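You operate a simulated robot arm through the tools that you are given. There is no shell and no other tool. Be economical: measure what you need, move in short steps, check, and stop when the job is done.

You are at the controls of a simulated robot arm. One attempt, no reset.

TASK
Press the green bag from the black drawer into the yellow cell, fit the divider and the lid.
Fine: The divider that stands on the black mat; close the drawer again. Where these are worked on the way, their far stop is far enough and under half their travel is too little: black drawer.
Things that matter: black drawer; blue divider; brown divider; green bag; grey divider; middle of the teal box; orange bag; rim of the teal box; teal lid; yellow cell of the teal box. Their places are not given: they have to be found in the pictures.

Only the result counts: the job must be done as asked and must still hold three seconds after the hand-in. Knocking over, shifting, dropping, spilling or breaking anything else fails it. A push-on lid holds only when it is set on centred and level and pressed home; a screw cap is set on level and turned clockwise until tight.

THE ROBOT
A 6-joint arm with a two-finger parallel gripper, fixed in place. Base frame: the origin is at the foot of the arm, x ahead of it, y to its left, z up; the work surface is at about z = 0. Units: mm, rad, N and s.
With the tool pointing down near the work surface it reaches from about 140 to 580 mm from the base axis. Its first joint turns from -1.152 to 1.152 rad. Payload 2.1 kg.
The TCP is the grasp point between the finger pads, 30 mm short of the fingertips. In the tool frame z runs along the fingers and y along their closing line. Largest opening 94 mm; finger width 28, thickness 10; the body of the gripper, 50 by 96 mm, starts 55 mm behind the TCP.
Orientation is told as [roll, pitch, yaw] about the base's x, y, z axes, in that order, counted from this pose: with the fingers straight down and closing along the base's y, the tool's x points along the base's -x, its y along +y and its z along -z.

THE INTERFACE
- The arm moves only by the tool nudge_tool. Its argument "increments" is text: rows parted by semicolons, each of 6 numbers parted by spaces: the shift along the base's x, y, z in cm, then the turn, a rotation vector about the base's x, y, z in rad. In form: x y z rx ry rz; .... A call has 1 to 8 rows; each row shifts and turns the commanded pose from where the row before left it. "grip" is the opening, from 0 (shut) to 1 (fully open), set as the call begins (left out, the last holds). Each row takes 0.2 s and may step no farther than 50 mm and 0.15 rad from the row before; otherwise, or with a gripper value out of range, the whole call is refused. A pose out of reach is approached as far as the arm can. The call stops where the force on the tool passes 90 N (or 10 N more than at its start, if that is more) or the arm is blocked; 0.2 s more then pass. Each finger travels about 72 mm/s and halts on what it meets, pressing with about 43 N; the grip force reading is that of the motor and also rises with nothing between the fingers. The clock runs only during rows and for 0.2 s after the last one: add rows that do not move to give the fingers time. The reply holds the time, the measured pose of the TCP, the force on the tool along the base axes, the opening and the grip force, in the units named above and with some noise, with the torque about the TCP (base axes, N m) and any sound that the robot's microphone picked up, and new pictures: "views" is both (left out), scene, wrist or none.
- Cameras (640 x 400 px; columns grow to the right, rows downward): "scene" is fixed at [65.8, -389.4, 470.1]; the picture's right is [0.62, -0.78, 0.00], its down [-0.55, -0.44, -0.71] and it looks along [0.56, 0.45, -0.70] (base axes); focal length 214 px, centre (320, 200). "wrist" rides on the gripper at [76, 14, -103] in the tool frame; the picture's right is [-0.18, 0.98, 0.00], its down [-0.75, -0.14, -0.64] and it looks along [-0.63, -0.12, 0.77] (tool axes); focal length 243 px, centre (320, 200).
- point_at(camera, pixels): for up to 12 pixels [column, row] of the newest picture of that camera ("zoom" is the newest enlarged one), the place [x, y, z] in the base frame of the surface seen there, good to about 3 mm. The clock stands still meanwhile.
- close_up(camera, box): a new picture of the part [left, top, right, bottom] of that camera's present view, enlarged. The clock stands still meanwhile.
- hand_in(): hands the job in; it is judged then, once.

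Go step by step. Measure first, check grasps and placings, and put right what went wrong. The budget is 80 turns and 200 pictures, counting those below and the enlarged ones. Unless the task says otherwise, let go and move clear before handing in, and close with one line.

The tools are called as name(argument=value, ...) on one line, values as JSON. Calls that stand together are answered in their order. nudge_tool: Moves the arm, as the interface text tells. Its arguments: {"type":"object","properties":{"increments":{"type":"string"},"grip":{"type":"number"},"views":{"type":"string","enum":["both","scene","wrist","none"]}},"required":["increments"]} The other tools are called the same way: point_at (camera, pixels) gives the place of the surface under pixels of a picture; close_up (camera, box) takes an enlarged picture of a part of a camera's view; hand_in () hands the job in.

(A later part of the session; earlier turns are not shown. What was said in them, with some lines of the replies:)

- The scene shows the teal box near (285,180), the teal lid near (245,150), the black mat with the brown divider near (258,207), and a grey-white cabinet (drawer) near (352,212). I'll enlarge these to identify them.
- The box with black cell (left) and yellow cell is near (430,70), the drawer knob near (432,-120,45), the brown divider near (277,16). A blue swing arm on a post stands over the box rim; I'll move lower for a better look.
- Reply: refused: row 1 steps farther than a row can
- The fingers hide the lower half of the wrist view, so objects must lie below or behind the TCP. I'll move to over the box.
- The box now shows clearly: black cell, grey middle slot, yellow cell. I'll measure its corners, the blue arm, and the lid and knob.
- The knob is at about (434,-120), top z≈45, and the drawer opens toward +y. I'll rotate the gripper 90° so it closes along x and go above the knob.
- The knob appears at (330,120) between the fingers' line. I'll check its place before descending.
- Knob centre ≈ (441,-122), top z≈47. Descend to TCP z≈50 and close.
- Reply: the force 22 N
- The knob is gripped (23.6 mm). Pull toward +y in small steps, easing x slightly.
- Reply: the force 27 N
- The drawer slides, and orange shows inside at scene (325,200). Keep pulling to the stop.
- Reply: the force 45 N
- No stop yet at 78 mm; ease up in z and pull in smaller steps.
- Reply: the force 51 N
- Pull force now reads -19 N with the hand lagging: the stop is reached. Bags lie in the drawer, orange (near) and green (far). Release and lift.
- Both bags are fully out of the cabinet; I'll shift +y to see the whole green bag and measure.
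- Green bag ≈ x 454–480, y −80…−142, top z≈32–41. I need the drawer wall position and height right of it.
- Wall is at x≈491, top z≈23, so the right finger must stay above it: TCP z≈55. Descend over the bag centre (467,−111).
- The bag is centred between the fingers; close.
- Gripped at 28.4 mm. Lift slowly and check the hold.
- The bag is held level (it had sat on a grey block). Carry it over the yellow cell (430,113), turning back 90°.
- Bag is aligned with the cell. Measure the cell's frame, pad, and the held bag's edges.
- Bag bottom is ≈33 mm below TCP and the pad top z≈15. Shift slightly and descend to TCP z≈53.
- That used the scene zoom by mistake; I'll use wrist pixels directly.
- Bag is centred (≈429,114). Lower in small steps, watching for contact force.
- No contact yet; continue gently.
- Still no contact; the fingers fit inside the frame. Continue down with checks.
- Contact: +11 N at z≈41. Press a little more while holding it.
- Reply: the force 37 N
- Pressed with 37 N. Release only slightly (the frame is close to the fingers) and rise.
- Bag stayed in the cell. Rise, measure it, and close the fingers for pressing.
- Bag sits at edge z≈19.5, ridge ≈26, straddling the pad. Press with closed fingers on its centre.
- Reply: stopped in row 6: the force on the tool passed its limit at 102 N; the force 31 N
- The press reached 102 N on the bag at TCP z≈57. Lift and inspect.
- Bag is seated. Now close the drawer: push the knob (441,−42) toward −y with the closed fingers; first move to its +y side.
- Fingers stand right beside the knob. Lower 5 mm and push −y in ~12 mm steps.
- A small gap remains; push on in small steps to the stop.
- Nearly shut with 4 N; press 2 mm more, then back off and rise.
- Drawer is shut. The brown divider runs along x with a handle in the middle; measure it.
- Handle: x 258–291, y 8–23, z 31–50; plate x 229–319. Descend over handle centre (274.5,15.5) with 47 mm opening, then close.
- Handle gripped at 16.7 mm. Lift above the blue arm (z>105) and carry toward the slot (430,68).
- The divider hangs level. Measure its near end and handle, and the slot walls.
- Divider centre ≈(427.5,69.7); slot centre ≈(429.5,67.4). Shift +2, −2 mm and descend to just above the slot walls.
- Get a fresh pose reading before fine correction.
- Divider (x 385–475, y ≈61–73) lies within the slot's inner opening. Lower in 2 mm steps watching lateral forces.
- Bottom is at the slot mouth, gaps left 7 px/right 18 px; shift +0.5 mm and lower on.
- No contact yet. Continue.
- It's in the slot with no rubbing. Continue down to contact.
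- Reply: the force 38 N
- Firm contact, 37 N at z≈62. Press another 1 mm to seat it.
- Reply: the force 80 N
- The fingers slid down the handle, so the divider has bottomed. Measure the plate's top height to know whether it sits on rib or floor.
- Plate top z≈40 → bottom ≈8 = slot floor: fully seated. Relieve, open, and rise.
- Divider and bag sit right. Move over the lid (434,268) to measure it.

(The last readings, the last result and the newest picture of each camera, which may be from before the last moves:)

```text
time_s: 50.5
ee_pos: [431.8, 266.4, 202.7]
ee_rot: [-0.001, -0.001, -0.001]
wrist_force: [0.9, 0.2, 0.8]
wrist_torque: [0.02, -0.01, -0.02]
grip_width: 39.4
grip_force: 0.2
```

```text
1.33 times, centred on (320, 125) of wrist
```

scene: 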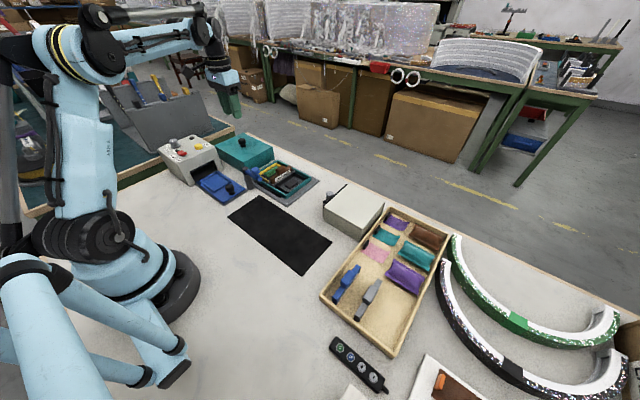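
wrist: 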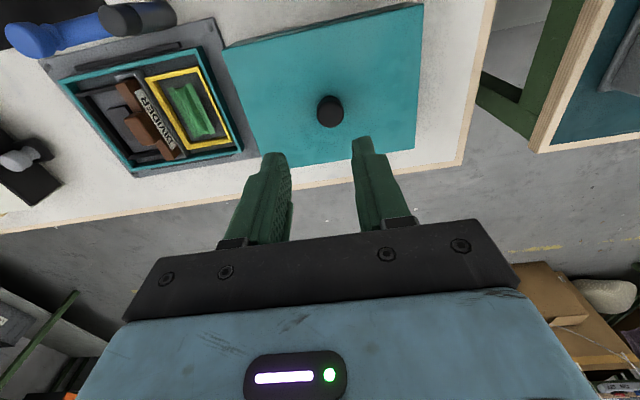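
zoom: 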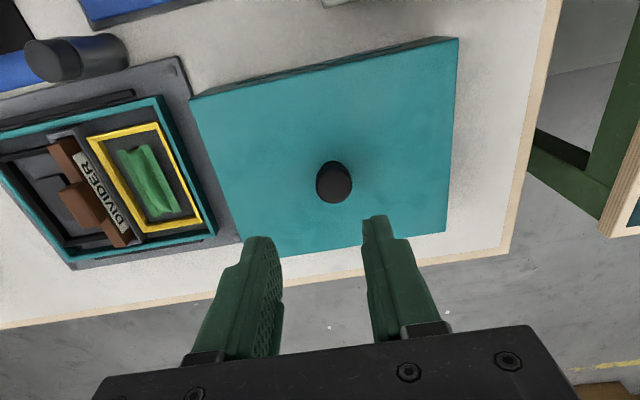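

point_at(camera="wrist", pixels=[[225, 51], [422, 7], [413, 146], [252, 150], [317, 108], [330, 95], [343, 110], [330, 108], [330, 124], [326, 35], [418, 80], [238, 110]])

point_at(camera="zoom", pixels=[[160, 105], [212, 230], [5, 190], [35, 255], [75, 225], [180, 230], [110, 125], [95, 98], [320, 185], [350, 180], [335, 198], [60, 75]])

close_up(camera="wrist", box=[30, 30, 270, 190])

```text
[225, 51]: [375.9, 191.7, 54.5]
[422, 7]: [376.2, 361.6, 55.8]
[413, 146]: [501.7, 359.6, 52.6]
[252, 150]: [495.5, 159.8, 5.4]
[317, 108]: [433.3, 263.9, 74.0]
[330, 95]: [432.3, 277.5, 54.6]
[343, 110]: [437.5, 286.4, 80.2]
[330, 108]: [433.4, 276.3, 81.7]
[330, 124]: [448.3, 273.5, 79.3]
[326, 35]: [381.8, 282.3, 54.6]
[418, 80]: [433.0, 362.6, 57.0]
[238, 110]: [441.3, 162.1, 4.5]
```

```text
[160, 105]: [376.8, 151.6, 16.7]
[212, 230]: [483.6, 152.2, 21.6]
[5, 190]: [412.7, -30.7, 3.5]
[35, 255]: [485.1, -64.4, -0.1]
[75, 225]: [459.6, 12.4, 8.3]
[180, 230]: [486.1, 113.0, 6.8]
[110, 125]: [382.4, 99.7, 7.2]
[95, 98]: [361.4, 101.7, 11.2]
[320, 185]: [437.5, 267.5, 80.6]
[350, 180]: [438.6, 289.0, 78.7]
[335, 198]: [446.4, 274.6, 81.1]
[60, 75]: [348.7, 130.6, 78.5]
```

```text
2.50 times, centred on (150, 110) of wrist
```

zoom: 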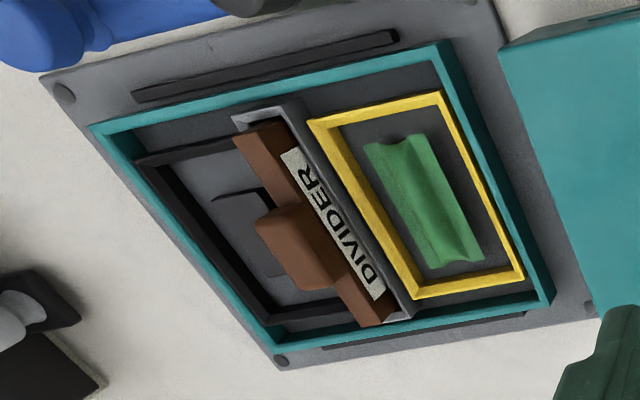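

Lid is 126×170 mm, centred ≈(439,276.5), knob ≈(438,276). The rim must be located precisely, so I'll go back over the box for careful measurements.

nudge_tool(increments="0.5 -4 -1 0 0 0; 0.5 -4 -1 0 0 0; 0 -4 -1 0 0 0; 0 -4 0 0 0 0; 0 -3.4 0 0 0 0; 0 0 0 0 0 0", views="wrist")

close_up(camera="wrist", box=[190, 0, 430, 150])

```text
time_s: 51.9
ee_pos: [439.7, 70.6, 169.9]
ee_rot: [-0.003, 0.0, -0.002]
wrist_force: [0.1, 0.0, 0.3]
wrist_torque: [-0.02, 0.02, -0.03]
grip_width: 39.5
grip_force: 0.1
```

wrist: 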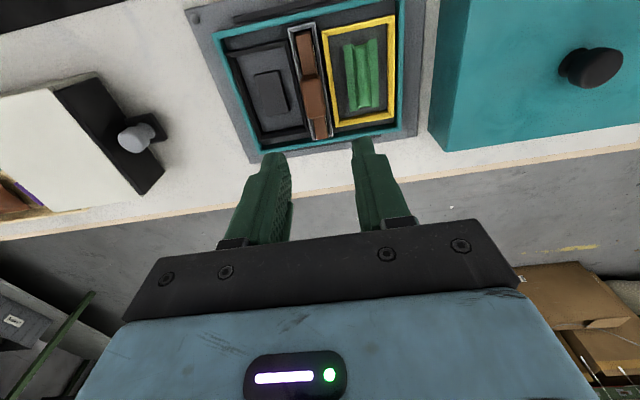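

```text
2.67 times, centred on (310, 75) of wrist
```

zoom: 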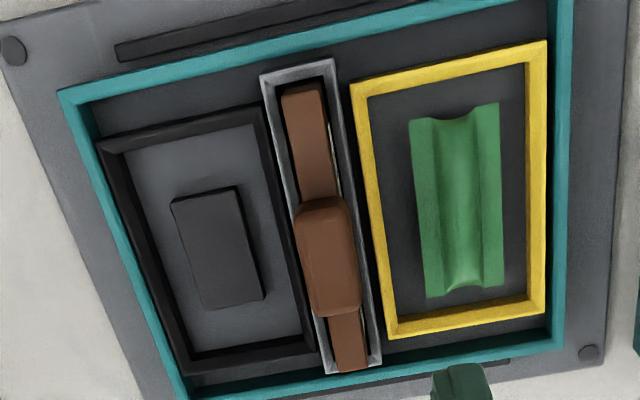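

point_at(camera="zoom", pixels=[[104, 202], [108, 202], [112, 202], [136, 280], [140, 280], [560, 200], [565, 200], [569, 200], [556, 300], [561, 300], [554, 200], [565, 120]])

point_at(camera="zoom", pixels=[[250, 45], [251, 50], [252, 55], [400, 12], [401, 17], [402, 22], [270, 388], [271, 382], [480, 352], [481, 358], [420, 366], [330, 376]])

point_at(camera="zoom", pixels=[[12, 52], [588, 353], [75, 280], [622, 120], [615, 250], [250, 30], [450, 368], [180, 45], [480, 362], [1, 80], [608, 340], [118, 50]])

```text
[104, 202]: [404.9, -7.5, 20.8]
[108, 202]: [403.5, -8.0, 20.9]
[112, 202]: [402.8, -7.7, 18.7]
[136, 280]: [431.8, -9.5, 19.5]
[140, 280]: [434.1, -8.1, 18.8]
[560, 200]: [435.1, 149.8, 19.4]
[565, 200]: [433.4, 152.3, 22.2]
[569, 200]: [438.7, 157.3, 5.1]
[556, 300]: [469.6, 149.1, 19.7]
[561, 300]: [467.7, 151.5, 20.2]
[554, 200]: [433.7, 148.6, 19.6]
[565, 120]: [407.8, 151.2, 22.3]
```

```text
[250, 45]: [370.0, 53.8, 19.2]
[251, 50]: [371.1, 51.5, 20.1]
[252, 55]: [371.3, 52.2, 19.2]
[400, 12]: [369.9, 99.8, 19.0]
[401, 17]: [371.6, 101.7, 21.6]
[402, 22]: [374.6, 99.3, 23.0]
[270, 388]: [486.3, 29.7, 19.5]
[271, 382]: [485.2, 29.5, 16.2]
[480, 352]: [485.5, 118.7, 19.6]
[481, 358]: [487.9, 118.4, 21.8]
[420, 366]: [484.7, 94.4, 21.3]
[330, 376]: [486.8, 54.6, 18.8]
```

```text
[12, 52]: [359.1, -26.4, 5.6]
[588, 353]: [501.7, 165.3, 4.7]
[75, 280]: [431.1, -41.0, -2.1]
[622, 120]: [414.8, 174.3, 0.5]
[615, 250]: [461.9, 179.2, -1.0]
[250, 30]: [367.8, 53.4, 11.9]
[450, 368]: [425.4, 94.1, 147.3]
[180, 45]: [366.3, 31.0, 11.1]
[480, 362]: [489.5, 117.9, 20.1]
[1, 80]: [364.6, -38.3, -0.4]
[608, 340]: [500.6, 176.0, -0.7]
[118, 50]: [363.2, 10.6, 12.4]
```

Rim centre ≈(429.5,70.7), outer ≈160×119, so the lid's skirt goes outside it. Now go to the knob at (438,276) and descend.

nudge_tool(increments="-0.1 4.2 0 0 0 0; 0 4.2 0 0 0 0; 0 4.2 0 0 0 0; 0 4 0 0 0 0; 0 3.9 0 0 0 0; 0 0 -3 0 0 0; 0 0 -1 0 0 0; 0 0 0 0 0 0", grip=0.5, views="wrist")

close_up(camera="wrist", box=[200, 30, 440, 200])

```text
time_s: 53.7
ee_pos: [441.5, 275.7, 133.5]
ee_rot: [-0.002, 0.0, -0.003]
wrist_force: [0.1, 0.4, 0.6]
wrist_torque: [0.0, 0.0, 0.02]
grip_width: 46.9
grip_force: 0.0
```

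wrist: 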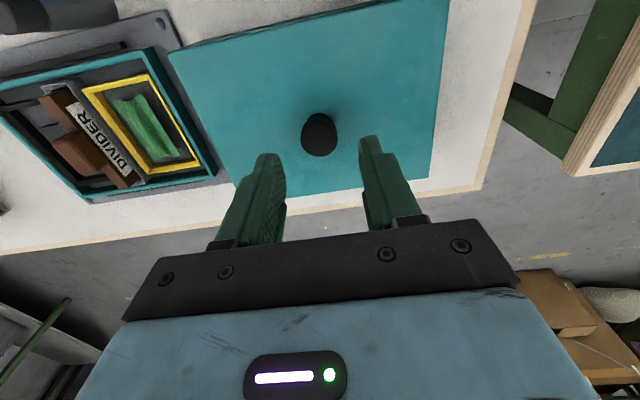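

```text
2.35 times, centred on (320, 115) of wrist
```

zoom: 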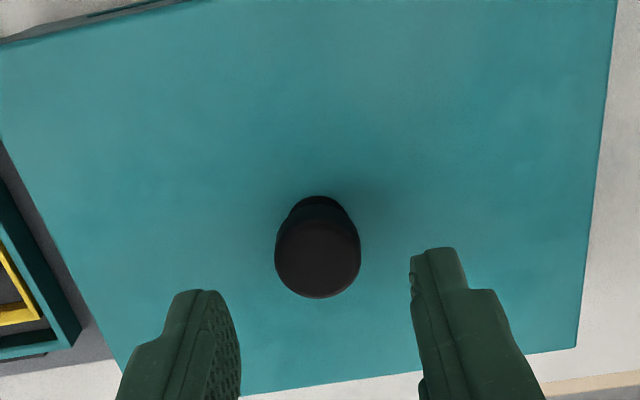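

point_at(camera="zoom", pixels=[[280, 255], [356, 255], [318, 292], [318, 232], [318, 260], [318, 205], [5, 130], [612, 40], [575, 345], [245, 390], [60, 230], [590, 230]])

```text
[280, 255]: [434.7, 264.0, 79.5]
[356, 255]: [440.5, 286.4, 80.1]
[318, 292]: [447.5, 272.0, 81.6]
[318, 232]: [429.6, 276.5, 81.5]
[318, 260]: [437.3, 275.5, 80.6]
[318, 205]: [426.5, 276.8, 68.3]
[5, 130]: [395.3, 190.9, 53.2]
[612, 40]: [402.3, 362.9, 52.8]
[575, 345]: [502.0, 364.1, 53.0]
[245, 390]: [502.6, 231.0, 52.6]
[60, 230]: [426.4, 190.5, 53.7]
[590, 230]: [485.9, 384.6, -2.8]
```

Knob centre ≈(438.5,276). Descend to z≈88 and close.

nudge_tool(increments="0 0 -2 0 0 0; 0 0 -2 0 0 0; 0 0 -0.5 0 0 0; 0 0 0 0 0 0", views="none")

nudge_tool(increments="-0.1 0 0 0 0 0; 0 0 0 0 0 0; 0 0 0 0 0 0", grip=0, views="both")

```text
time_s: 54.7
ee_pos: [440.6, 276.5, 85.5]
ee_rot: [-0.003, 0.0, -0.002]
wrist_force: [0.1, 0.6, -0.1]
wrist_torque: [0.02, 0.0, -0.01]
grip_width: 47.0
grip_force: 0.0
```

```text
time_s: 55.5
ee_pos: [441.2, 277.0, 87.0]
ee_rot: [-0.001, -0.001, -0.002]
wrist_force: [0.1, -0.1, 0.6]
wrist_torque: [0.06, -0.05, -0.05]
grip_width: 24.8
grip_force: 42.7
```

scene: 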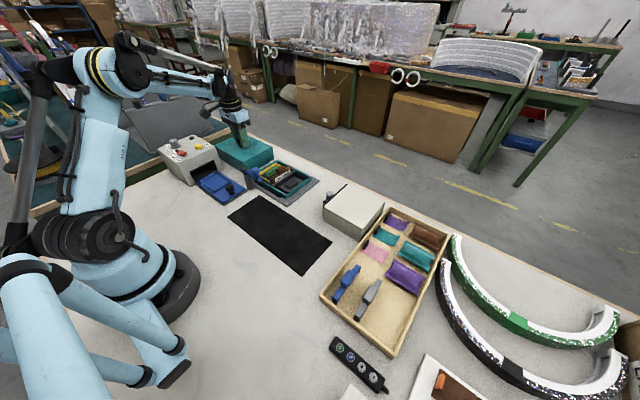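
wrist: 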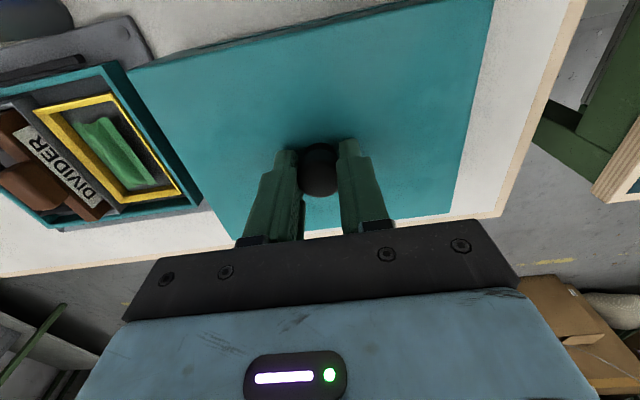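

Knob gripped (24.8 mm) with TCP ≈(440.9,277). Lift slowly.

nudge_tool(increments="0 0 0.5 0 0 0; 0 0 1 0 0 0; 0 0 1.5 0 0 0; 0 0 1.5 0 0 0; 0 0 1.5 0 0 0; 0 0 1.5 0 0 0; 0 0 1 0 0 0; 0 0 0 0 0 0", views="both")

close_up(camera="scene", box=[180, 70, 330, 190])

```text
time_s: 57.3
ee_pos: [439.3, 277.9, 172.1]
ee_rot: [-0.002, 0.0, -0.002]
wrist_force: [0.4, -0.2, -0.6]
wrist_torque: [0.01, 0.0, 0.03]
grip_width: 24.9
grip_force: 43.2
```

scene: 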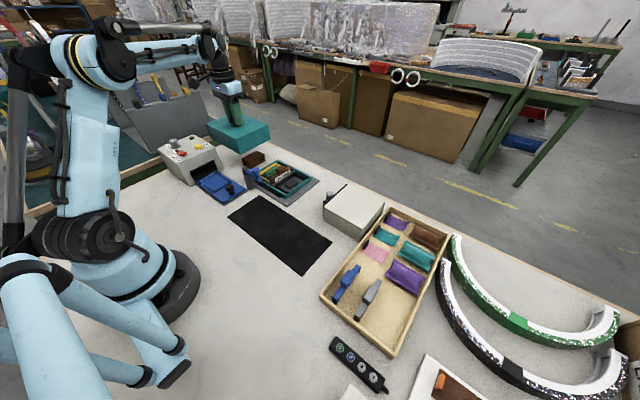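
wrist: 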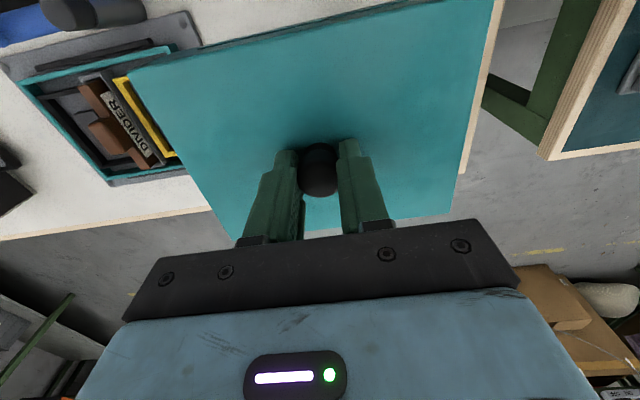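

```text
3.33 times, centred on (255, 130) of scene
```

zoom: 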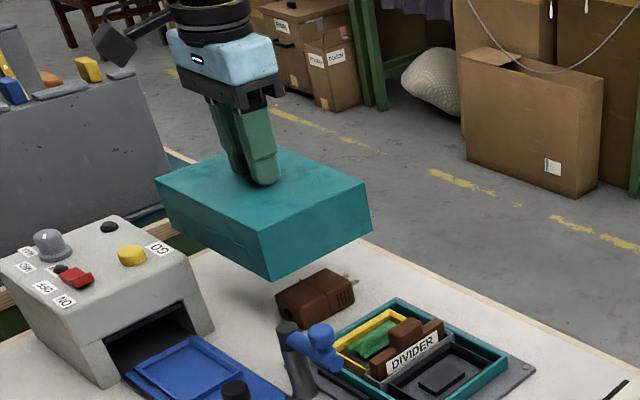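

The lid is lifted and level. Measure its top corners relative to TCP.

point_at(camera="wrist", pixels=[[135, 72], [165, 112], [205, 185], [488, 8], [470, 120], [454, 208], [300, 38], [218, 230], [400, 15], [240, 100], [420, 100], [400, 180]])

point_at(camera="zoom", pixels=[[160, 180], [258, 232], [368, 184], [210, 208], [310, 208], [320, 300], [265, 272], [370, 228], [345, 300]])

```text
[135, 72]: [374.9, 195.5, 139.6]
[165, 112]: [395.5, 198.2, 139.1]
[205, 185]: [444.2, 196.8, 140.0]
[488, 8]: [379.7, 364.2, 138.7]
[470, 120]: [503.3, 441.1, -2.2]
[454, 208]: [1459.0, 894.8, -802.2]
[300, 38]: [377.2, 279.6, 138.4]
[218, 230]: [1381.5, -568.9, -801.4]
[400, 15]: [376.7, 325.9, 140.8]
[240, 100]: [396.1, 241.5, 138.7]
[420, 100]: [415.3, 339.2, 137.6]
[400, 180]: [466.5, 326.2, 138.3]
```

```text
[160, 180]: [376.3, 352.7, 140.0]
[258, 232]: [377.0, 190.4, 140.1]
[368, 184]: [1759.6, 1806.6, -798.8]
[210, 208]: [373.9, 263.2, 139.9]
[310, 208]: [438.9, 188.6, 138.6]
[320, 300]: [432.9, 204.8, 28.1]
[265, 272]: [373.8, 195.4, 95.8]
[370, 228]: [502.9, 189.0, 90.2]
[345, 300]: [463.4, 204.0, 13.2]
```

Lid level at z≈139. Carry it −y over the box in slow steps.

nudge_tool(increments="-0.14 -2.5 0 0 0 0; -0.14 -3.1 0 0 0 0; -0.14 -3.1 0 0 0 0; -0.14 -3.1 0 0 0 0; -0.14 -3.1 0 0 0 0; -0.14 -3.1 0 0 0 0; -0.11 -2.65 0 0 0 0; 0 0 0 0 0 0", views="both")

close_up(camera="scene", box=[220, 110, 340, 210])

point_at(camera="zoom", pixels=[[320, 300], [320, 310]])

```text
time_s: 59.1
ee_pos: [431.8, 70.2, 172.2]
ee_rot: [-0.003, 0.002, -0.003]
wrist_force: [-0.1, -0.4, -0.3]
wrist_torque: [0.0, -0.02, 0.0]
grip_width: 25.0
grip_force: 42.8
```

scene: 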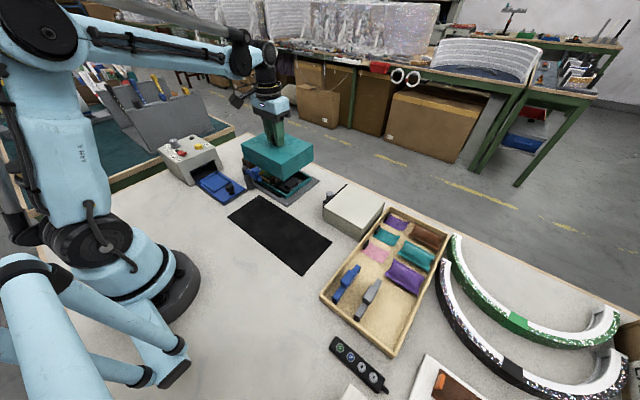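
wrist: 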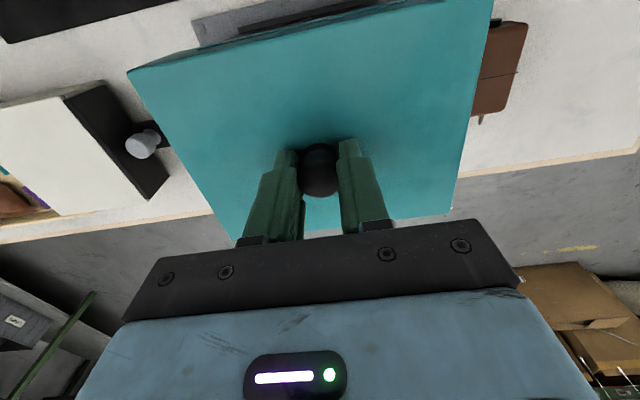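

```text
4.00 times, centred on (280, 160) of scene
```

zoom: 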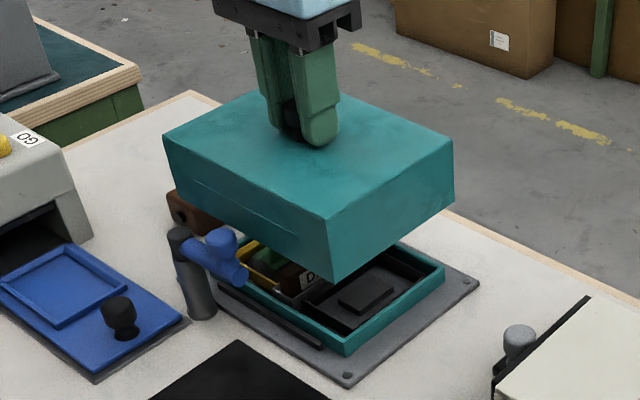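

```text
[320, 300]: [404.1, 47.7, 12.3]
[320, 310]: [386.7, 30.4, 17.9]
```

Lid is over the box, clear of the blue arm. Measure lid edges again for centring.

point_at(camera="zoom", pixels=[[166, 138], [330, 217], [330, 225], [450, 145], [250, 185], [390, 185], [335, 275], [452, 205], [220, 240], [205, 245], [245, 270], [235, 285]])

point_at(camera="wrist", pixels=[[133, 74], [170, 124], [205, 185], [300, 37], [400, 15], [489, 4], [486, 30], [477, 80], [462, 160], [452, 205], [250, 48]])

```text
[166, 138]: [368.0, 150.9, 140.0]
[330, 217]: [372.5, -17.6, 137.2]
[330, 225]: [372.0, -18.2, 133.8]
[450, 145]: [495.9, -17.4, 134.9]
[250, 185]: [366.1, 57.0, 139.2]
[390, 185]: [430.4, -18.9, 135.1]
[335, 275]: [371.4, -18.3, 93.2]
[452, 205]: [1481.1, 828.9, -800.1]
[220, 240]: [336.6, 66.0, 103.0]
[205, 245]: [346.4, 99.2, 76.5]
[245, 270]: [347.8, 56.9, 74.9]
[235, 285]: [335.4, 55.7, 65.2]
```

```text
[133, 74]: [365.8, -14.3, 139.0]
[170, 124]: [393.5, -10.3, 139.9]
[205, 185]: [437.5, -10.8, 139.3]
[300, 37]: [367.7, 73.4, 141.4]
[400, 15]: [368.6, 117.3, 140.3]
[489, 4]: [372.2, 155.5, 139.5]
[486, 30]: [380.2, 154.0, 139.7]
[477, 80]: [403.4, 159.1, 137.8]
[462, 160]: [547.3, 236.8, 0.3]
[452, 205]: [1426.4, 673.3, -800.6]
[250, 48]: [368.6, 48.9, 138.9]
```

point_at(camera="zoom", pixels=[[385, 330], [415, 308], [440, 285], [360, 345], [335, 342], [315, 333], [290, 318], [280, 230], [230, 205], [200, 170], [360, 240], [420, 200]])

close_up(camera="scene", box=[250, 160, 350, 215])

```text
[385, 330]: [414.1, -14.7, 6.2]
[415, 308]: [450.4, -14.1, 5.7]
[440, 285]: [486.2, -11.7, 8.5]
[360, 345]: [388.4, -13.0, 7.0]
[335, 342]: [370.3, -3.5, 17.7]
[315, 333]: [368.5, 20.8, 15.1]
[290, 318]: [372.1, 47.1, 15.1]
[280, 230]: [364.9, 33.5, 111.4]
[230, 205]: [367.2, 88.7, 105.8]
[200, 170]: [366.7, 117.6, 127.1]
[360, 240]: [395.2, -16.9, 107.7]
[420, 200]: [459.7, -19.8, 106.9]
```

```text
6.40 times, centred on (300, 188) of scene
```

zoom: 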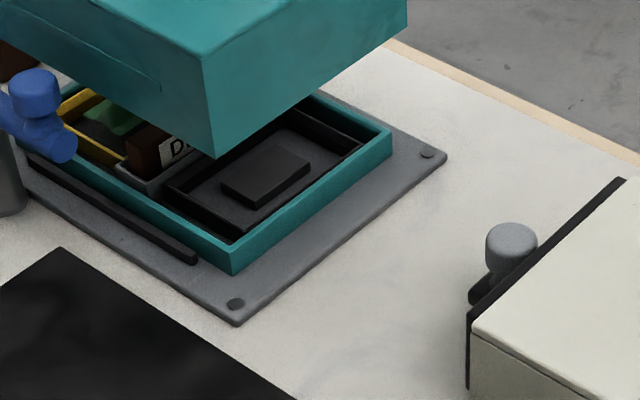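

point_at(camera="zoom", pixels=[[320, 200], [290, 222], [350, 178], [260, 245], [375, 160], [225, 262], [200, 240], [160, 215], [130, 200], [236, 303], [427, 153], [150, 235]])

point_at(camera="zoom", pixels=[[260, 90], [320, 60], [250, 120], [370, 40], [150, 60], [190, 100], [100, 40], [60, 30], [320, 194], [290, 215], [350, 171], [190, 238]])

```text
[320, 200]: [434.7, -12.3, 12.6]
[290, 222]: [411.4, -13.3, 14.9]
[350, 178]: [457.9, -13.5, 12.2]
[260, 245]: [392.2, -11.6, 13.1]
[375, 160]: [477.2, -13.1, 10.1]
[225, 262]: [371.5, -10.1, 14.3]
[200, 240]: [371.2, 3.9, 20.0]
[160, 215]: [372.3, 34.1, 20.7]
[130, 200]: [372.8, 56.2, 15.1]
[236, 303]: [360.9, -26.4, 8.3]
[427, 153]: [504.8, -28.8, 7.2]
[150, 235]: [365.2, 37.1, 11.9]
```

```text
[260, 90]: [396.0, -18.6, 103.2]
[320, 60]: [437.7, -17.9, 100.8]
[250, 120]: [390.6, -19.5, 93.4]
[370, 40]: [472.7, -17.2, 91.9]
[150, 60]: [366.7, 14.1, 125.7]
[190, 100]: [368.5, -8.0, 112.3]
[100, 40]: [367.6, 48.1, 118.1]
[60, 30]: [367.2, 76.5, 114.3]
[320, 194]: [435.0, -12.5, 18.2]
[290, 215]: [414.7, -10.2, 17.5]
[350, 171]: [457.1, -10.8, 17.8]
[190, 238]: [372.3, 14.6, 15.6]
```

Comparing in the same view: lid-to-rim gap left ≈6.1, right ≈3.5, near ≈3.8 (of ~4). Shift +1.5 mm in y and descend to just above the rim.

nudge_tool(increments="0 0.15 -1.5 0 0 0; 0 0 -1.5 0 0 0; 0 0 -1.5 0 0 0; 0 0 -1 0 0 0; 0 0 0 0 0 0", views="both")

close_up(camera="scene", box=[230, 130, 330, 210])

```text
time_s: 60.3
ee_pos: [432.0, 72.4, 117.6]
ee_rot: [-0.001, 0.0, -0.002]
wrist_force: [0.4, 0.3, -1.2]
wrist_torque: [-0.01, 0.0, 0.01]
grip_width: 24.5
grip_force: 43.0
```

scene: 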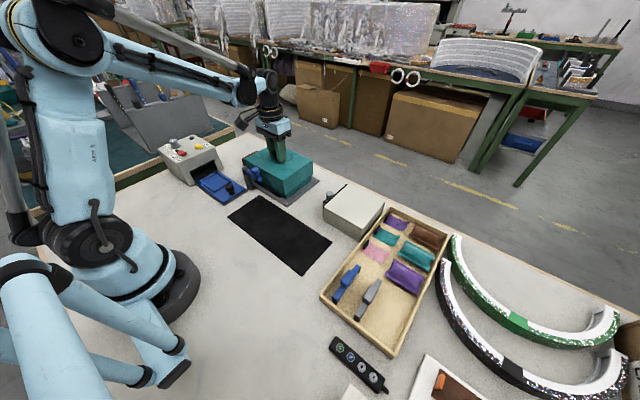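
wrist: 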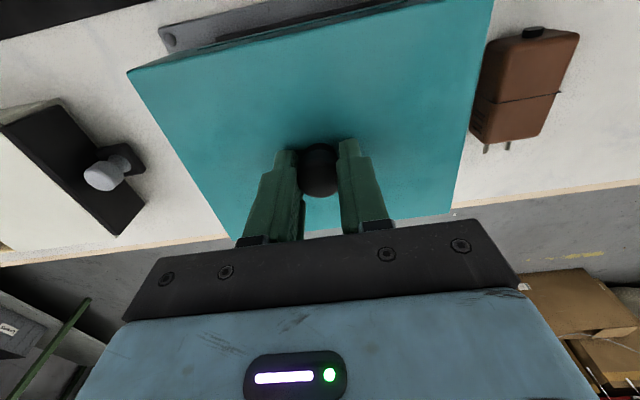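

```text
5.00 times, centred on (280, 170) of scene
```

zoom: 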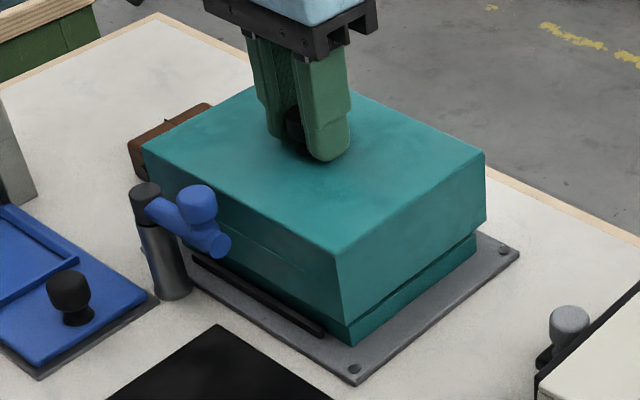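

point_at(camera="zoom", pixels=[[380, 270], [420, 245], [460, 215], [400, 230], [260, 250], [220, 210], [300, 270], [320, 300], [380, 318], [415, 296], [450, 268], [345, 330]])

point_at(camera="wrist", pixels=[[485, 40], [480, 65], [473, 110], [463, 160], [489, 15], [491, 40], [486, 65], [479, 110]])

```text
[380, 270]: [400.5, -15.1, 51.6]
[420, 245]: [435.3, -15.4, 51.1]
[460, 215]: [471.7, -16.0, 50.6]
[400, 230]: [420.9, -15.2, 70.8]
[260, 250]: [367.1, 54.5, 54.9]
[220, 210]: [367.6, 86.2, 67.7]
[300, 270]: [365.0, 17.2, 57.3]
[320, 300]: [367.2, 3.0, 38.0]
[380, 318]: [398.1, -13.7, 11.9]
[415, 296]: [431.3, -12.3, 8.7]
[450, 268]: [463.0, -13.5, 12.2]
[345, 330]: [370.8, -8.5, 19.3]
```

```text
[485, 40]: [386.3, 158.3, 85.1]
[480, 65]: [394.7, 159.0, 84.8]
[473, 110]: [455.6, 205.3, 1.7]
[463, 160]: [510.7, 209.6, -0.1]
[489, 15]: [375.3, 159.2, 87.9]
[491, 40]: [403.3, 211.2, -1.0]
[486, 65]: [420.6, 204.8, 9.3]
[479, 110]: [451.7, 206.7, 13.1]
```

Left gap now ≈2.7, right ≈6.5, so bring it back −1.5 mm and take another look.

nudge_tool(increments="0 -0.15 -0.4 0 0 0; 0 0 0 0 0 0", views="none")

close_up(camera="scene", box=[230, 130, 330, 210])

point_at(camera="zoom", pixels=[[370, 280], [390, 270], [420, 250], [440, 235], [460, 220], [475, 205], [370, 325], [385, 315], [400, 306], [420, 293], [440, 278], [460, 264]])

point_at(camera="zoom", pixels=[[240, 240], [260, 255], [280, 265], [300, 280], [320, 300], [180, 190], [330, 327], [340, 332], [335, 325], [325, 322], [345, 338], [320, 318]])

```text
time_s: 60.9
ee_pos: [431.5, 70.3, 114.0]
ee_rot: [-0.002, -0.001, -0.002]
wrist_force: [0.1, 0.1, -0.3]
wrist_torque: [-0.03, 0.06, -0.01]
grip_width: 24.7
grip_force: 42.8
```

```text
5.00 times, centred on (280, 170) of scene
```

zoom: 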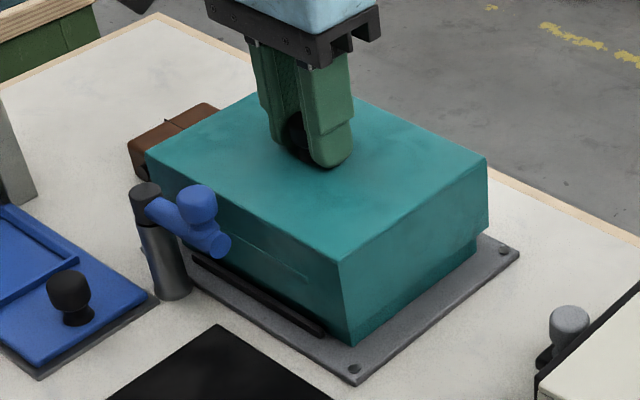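

```text
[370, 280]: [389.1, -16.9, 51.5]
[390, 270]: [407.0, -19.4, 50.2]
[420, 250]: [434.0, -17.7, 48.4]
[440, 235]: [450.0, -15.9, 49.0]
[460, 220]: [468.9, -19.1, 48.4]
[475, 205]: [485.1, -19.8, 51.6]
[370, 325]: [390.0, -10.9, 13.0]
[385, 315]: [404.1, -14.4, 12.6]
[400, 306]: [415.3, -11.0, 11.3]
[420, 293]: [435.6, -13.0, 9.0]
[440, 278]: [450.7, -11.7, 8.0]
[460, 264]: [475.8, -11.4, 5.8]
```

```text
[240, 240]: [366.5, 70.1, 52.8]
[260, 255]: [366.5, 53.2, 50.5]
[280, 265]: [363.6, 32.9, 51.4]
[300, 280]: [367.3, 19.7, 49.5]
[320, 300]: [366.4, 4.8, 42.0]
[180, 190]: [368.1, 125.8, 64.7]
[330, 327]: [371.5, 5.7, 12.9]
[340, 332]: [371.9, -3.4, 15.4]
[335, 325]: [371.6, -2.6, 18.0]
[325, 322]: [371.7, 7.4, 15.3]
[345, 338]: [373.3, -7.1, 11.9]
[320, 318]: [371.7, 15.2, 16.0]
```

Left gap ≈6 (want ≈4.5), near gap ≈5.3 (want ≈4.2). Nudge +0.8 in both and lower slowly to feel the rim.

nudge_tool(increments="0.07 0.09 0 0 0 0; 0 0 -0.2 0 0 0; 0 0 -0.2 0 0 0; 0 0 -0.1 0 0 0; 0 0 -0.1 0 0 0; 0 0 0 0 0 0", views="none")

nudge_tool(increments="0 0 -0.1 0 0 0; 0 0 -0.1 0 0 0; 0 0 0 0 0 0", views="scene")

```text
time_s: 62.3
ee_pos: [429.6, 71.2, 107.6]
ee_rot: [-0.003, -0.002, -0.001]
wrist_force: [-0.1, 0.1, -0.1]
wrist_torque: [-0.02, 0.0, 0.0]
grip_width: 24.9
grip_force: 43.2
```

```text
time_s: 63.1
ee_pos: [430.2, 70.8, 104.2]
ee_rot: [-0.003, 0.0, -0.003]
wrist_force: [-0.4, 0.0, -1.1]
wrist_torque: [-0.02, 0.02, 0.02]
grip_width: 24.7
grip_force: 42.8
```

scene: 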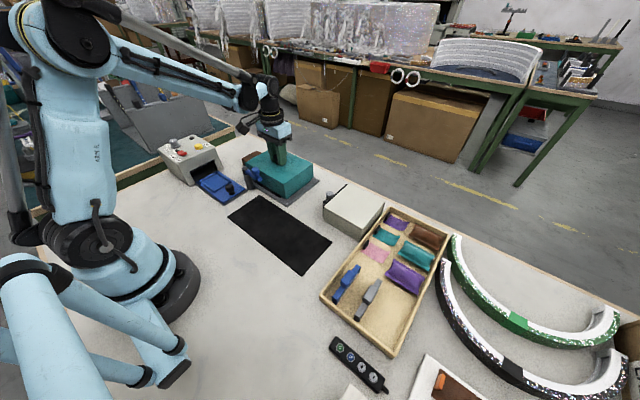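

Skirt bottom is ≈17, below rim top (20), with no force — it's passing around the rim. Continue down.

nudge_tool(increments="0 0 -0.1 0 0 0; 0 0 -0.1 0 0 0; 0 0 -0.1 0 0 0; 0 0 -0.1 0 0 0; 0 0 0 0 0 0", views="none")

close_up(camera="scene", box=[230, 130, 330, 210])

```text
time_s: 64.3
ee_pos: [431.9, 71.8, 101.8]
ee_rot: [-0.002, 0.001, -0.001]
wrist_force: [-1.1, 0.2, -0.7]
wrist_torque: [0.02, 0.01, -0.04]
grip_width: 24.8
grip_force: 43.0
```

```text
5.00 times, centred on (280, 170) of scene
```

zoom: 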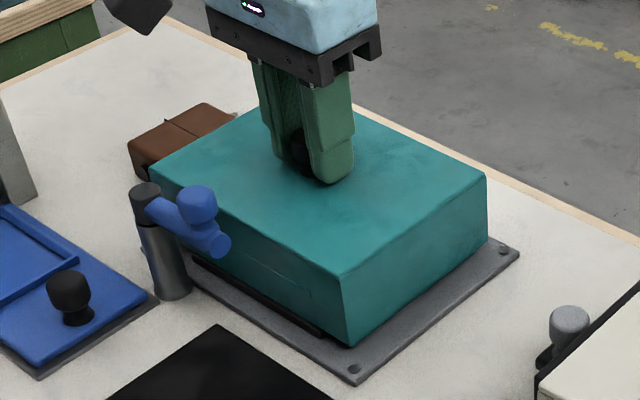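

nudge_tool(increments="0 0 -0.1 0 0 0; 0 0 -0.1 0 0 0; 0 0 -0.1 0 0 0; 0 0 0 0 0 0", views="none")

nudge_tool(increments="0 0 -0.1 0 0 0; 0 0 -0.1 0 0 0; 0 0 0 0 0 0", views="none")

```text
time_s: 65.3
ee_pos: [431.0, 71.2, 97.9]
ee_rot: [-0.002, 0.002, -0.001]
wrist_force: [-0.3, -0.5, -0.1]
wrist_torque: [0.02, 0.01, -0.02]
grip_width: 24.8
grip_force: 43.3
```

```text
time_s: 66.1
ee_pos: [430.2, 71.9, 97.3]
ee_rot: [0.0, 0.0, -0.003]
wrist_force: [0.4, 0.7, -1.9]
wrist_torque: [0.0, 0.01, 0.02]
grip_width: 24.7
grip_force: 43.4
```

nudge_tool(increments="0 0 -0.1 0 0 0; 0 0 -0.1 0 0 0; 0 0 -0.1 0 0 0; 0 0 0 0 0 0", views="none")

close_up(camera="scene", box=[230, 130, 330, 210])

```text
time_s: 67.1
ee_pos: [430.8, 71.7, 94.9]
ee_rot: [-0.003, 0.0, -0.002]
wrist_force: [0.7, -0.4, 13.4]
wrist_torque: [-0.02, -0.03, -0.01]
grip_width: 24.8
grip_force: 42.8
```

```text
5.00 times, centred on (280, 170) of scene
```

zoom: 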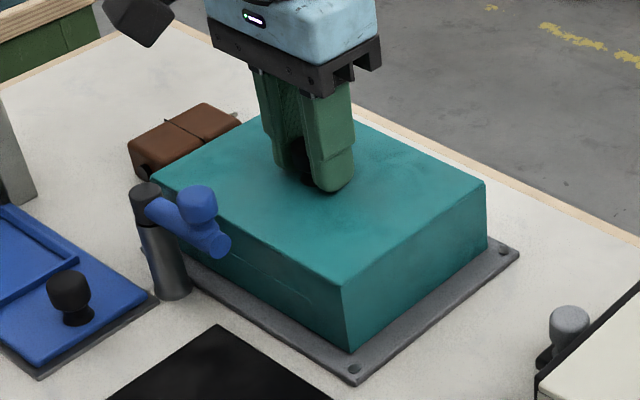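

Contact at 13 N, skirt ≈8 mm above the table plane. Press further while gripped.

nudge_tool(increments="0 0 -0.1 0 0 0; 0 0 -0.1 0 0 0; 0 0 -0.1 0 0 0; 0 0 -0.1 0 0 0; 0 0 0 0 0 0", views="none")

close_up(camera="scene", box=[230, 130, 330, 210])

point_at(camera="zoom", pixels=[[170, 185], [340, 280], [480, 185], [250, 225], [410, 235], [370, 150], [240, 160], [340, 220]])

```text
time_s: 68.1
ee_pos: [430.4, 73.0, 93.3]
ee_rot: [-0.003, 0.002, -0.001]
wrist_force: [-0.9, -0.2, 21.4]
wrist_torque: [0.07, 0.01, 0.01]
grip_width: 24.4
grip_force: 43.4
stopped in row 4: the force on the tool passed its limit at 95 N (the readings are from after the stop); the commanded pose is now the measured one
```

```text
5.00 times, centred on (280, 170) of scene
```

zoom: 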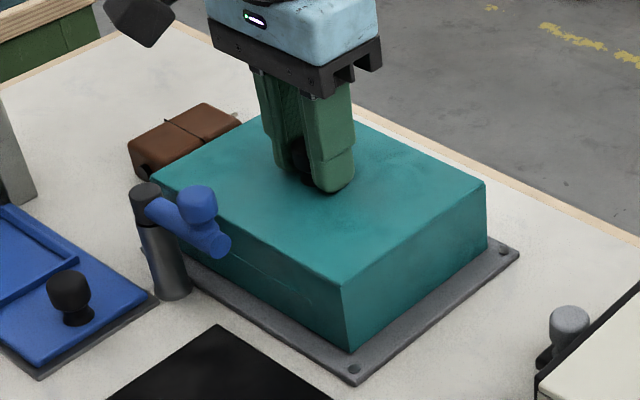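

```text
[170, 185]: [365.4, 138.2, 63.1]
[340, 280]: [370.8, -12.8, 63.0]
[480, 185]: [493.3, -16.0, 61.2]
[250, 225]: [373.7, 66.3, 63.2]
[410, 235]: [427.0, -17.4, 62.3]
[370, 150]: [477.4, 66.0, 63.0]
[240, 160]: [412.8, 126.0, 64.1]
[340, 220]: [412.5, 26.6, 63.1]
```

Lid top is level at z≈63 after 95 N. Look closely at the skirt's gap to the plate.

close_up(camera="scene", box=[255, 175, 315, 210])

close_up(camera="scene", box=[285, 165, 335, 200])

point_at(camera="zoom", pixels=[[200, 200], [200, 240], [200, 260], [200, 280], [200, 300], [300, 200], [300, 220], [300, 180], [100, 300], [100, 330], [400, 120]])

```text
10.67 times, centred on (285, 192) of scene
```

zoom: 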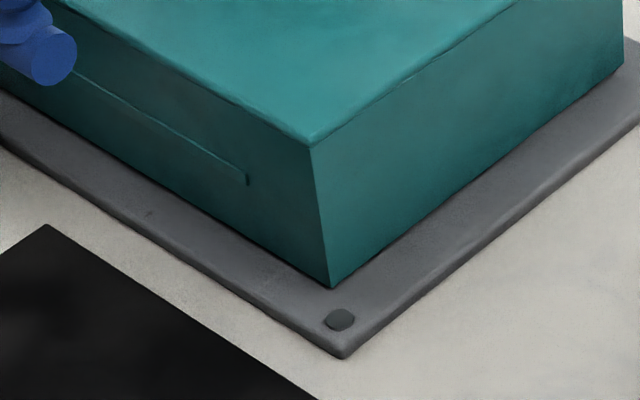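

```text
11.43 times, centred on (310, 182) of scene
```

zoom: 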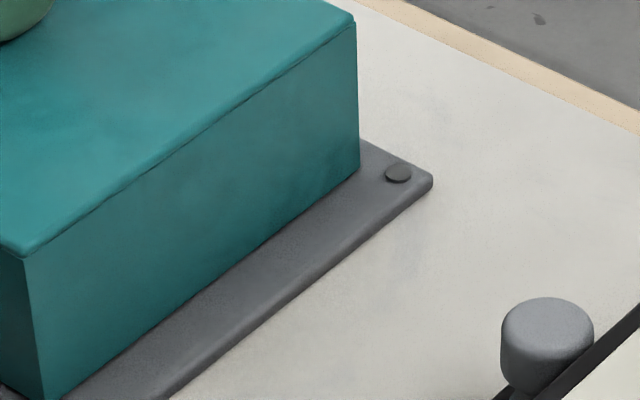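

```text
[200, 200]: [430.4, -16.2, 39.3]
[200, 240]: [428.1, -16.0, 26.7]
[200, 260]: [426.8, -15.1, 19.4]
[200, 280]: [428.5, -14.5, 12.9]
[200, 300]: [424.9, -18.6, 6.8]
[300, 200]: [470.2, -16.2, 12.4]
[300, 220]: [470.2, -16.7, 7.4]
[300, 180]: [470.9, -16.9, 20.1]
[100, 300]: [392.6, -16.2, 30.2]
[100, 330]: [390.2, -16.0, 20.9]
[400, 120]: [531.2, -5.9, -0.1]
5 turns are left
```

The skirt sits flush on the plate all round with the lid level: it is home. Release, give one last press on the knob top with closed fingers, then retreat.

nudge_tool(increments="0 0 0 0 0 0; 0 0 0 0 0 0; 0 0 0 0 0 0; 0 0 2 0 0 0; 0 0 2.2 0 0 0; 0 0 0 0 0 0", grip=0.5, views="none")

nudge_tool(increments="0 0 0 0 0 0; 0 0 0 0 0 0; 0 0 0 0 0 0; 0 0 -0.8 0 0 0; 0 0 -0.3 0 0 0; 0 0 -0.3 0 0 0; 0 0 -0.3 0 0 0; 0 0 -0.2 0 0 0", grip=0, views="wrist")

```text
time_s: 69.5
ee_pos: [431.3, 70.9, 136.0]
ee_rot: [-0.001, 0.002, -0.003]
wrist_force: [-0.1, 0.9, -0.7]
wrist_torque: [-0.01, 0.04, 0.03]
grip_width: 46.8
grip_force: 0.0
```

```text
time_s: 71.3
ee_pos: [430.4, 70.9, 119.7]
ee_rot: [-0.003, 0.002, -0.001]
wrist_force: [-3.9, -0.6, 81.9]
wrist_torque: [0.07, 0.24, 0.0]
grip_width: 0.0
grip_force: 33.1
4 turns are left
```

wrist: 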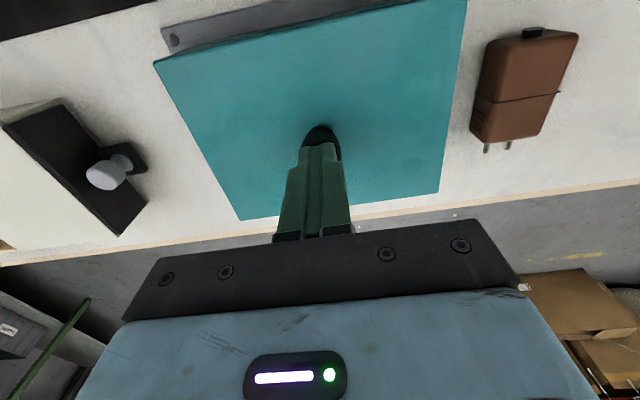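

The knob is being pressed with 82 N and the lid isn't yielding, so it is home. One more small push, then rise clear and check.

nudge_tool(increments="0 0 -0.15 0 0 0; 0 0 0 0 0 0", views="none")

nudge_tool(increments="0 0 2 0 0 0; 0 0 4 0 0 0; 0 0 4 0 0 0; 0 0 2 0 0 0; 0 0 0 0 0 0", views="both")

close_up(camera="scene", box=[230, 130, 330, 210])

point_at(camera="zoom", pixels=[[170, 190], [340, 278], [470, 188], [250, 225], [410, 232], [370, 140], [240, 160], [340, 220]])

```text
time_s: 71.6
ee_pos: [430.0, 72.1, 118.1]
ee_rot: [-0.003, 0.004, 0.001]
wrist_force: [-0.3, -0.3, 24.2]
wrist_torque: [0.01, 0.02, 0.0]
grip_width: 0.1
grip_force: 32.4
stopped in row 1: the force on the tool passed its limit at 97 N (the readings are from after the stop); the commanded pose is now the measured one
```

```text
time_s: 72.8
ee_pos: [430.1, 71.3, 238.7]
ee_rot: [-0.004, 0.003, 0.0]
wrist_force: [-0.2, -0.2, 0.3]
wrist_torque: [0.04, 0.02, 0.01]
grip_width: 0.0
grip_force: 32.9
```

scene: 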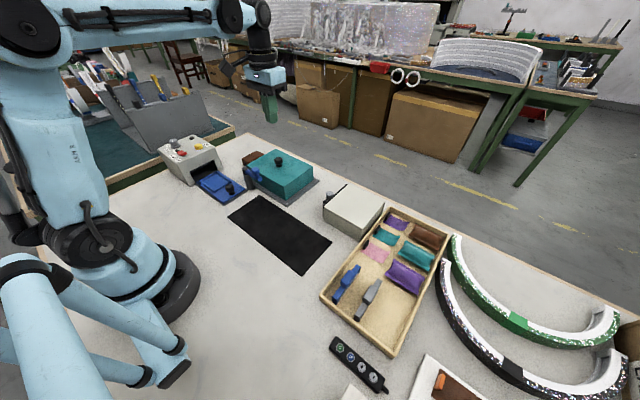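
wrist: 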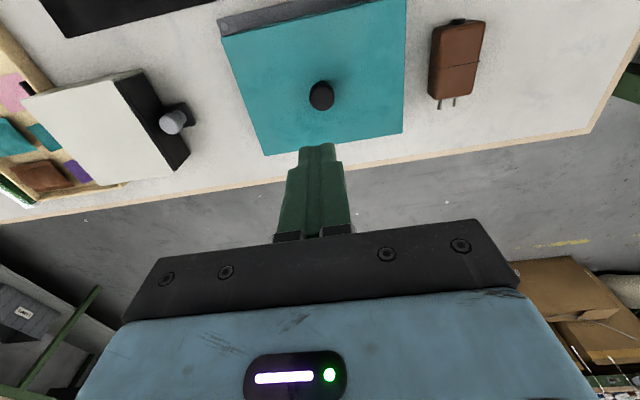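

```text
5.00 times, centred on (280, 170) of scene
```

zoom: 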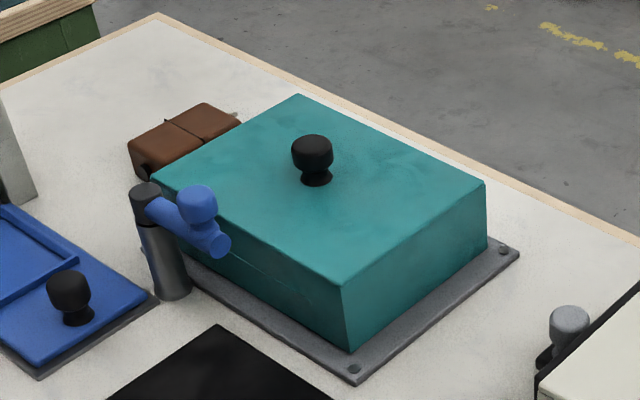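

```text
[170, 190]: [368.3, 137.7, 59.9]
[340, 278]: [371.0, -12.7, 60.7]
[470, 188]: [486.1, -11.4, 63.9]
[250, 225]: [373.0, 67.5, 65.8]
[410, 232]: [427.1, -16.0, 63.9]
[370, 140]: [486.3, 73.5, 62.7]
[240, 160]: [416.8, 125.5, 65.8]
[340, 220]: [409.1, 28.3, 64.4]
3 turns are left
```

The lid sits level (top z ≈63) and centred, the drawer is shut, the divider and bag are inside, and the arm is clear. Handing in.

hand_in()

```text
The job is handed in.
```

I pressed the green bag into the yellow cell, fitted the brown divider from the black mat, and closed the drawer. The lid is on level and pressed to about 97 N. I heard no click, and the result of the hand-in has not come back.
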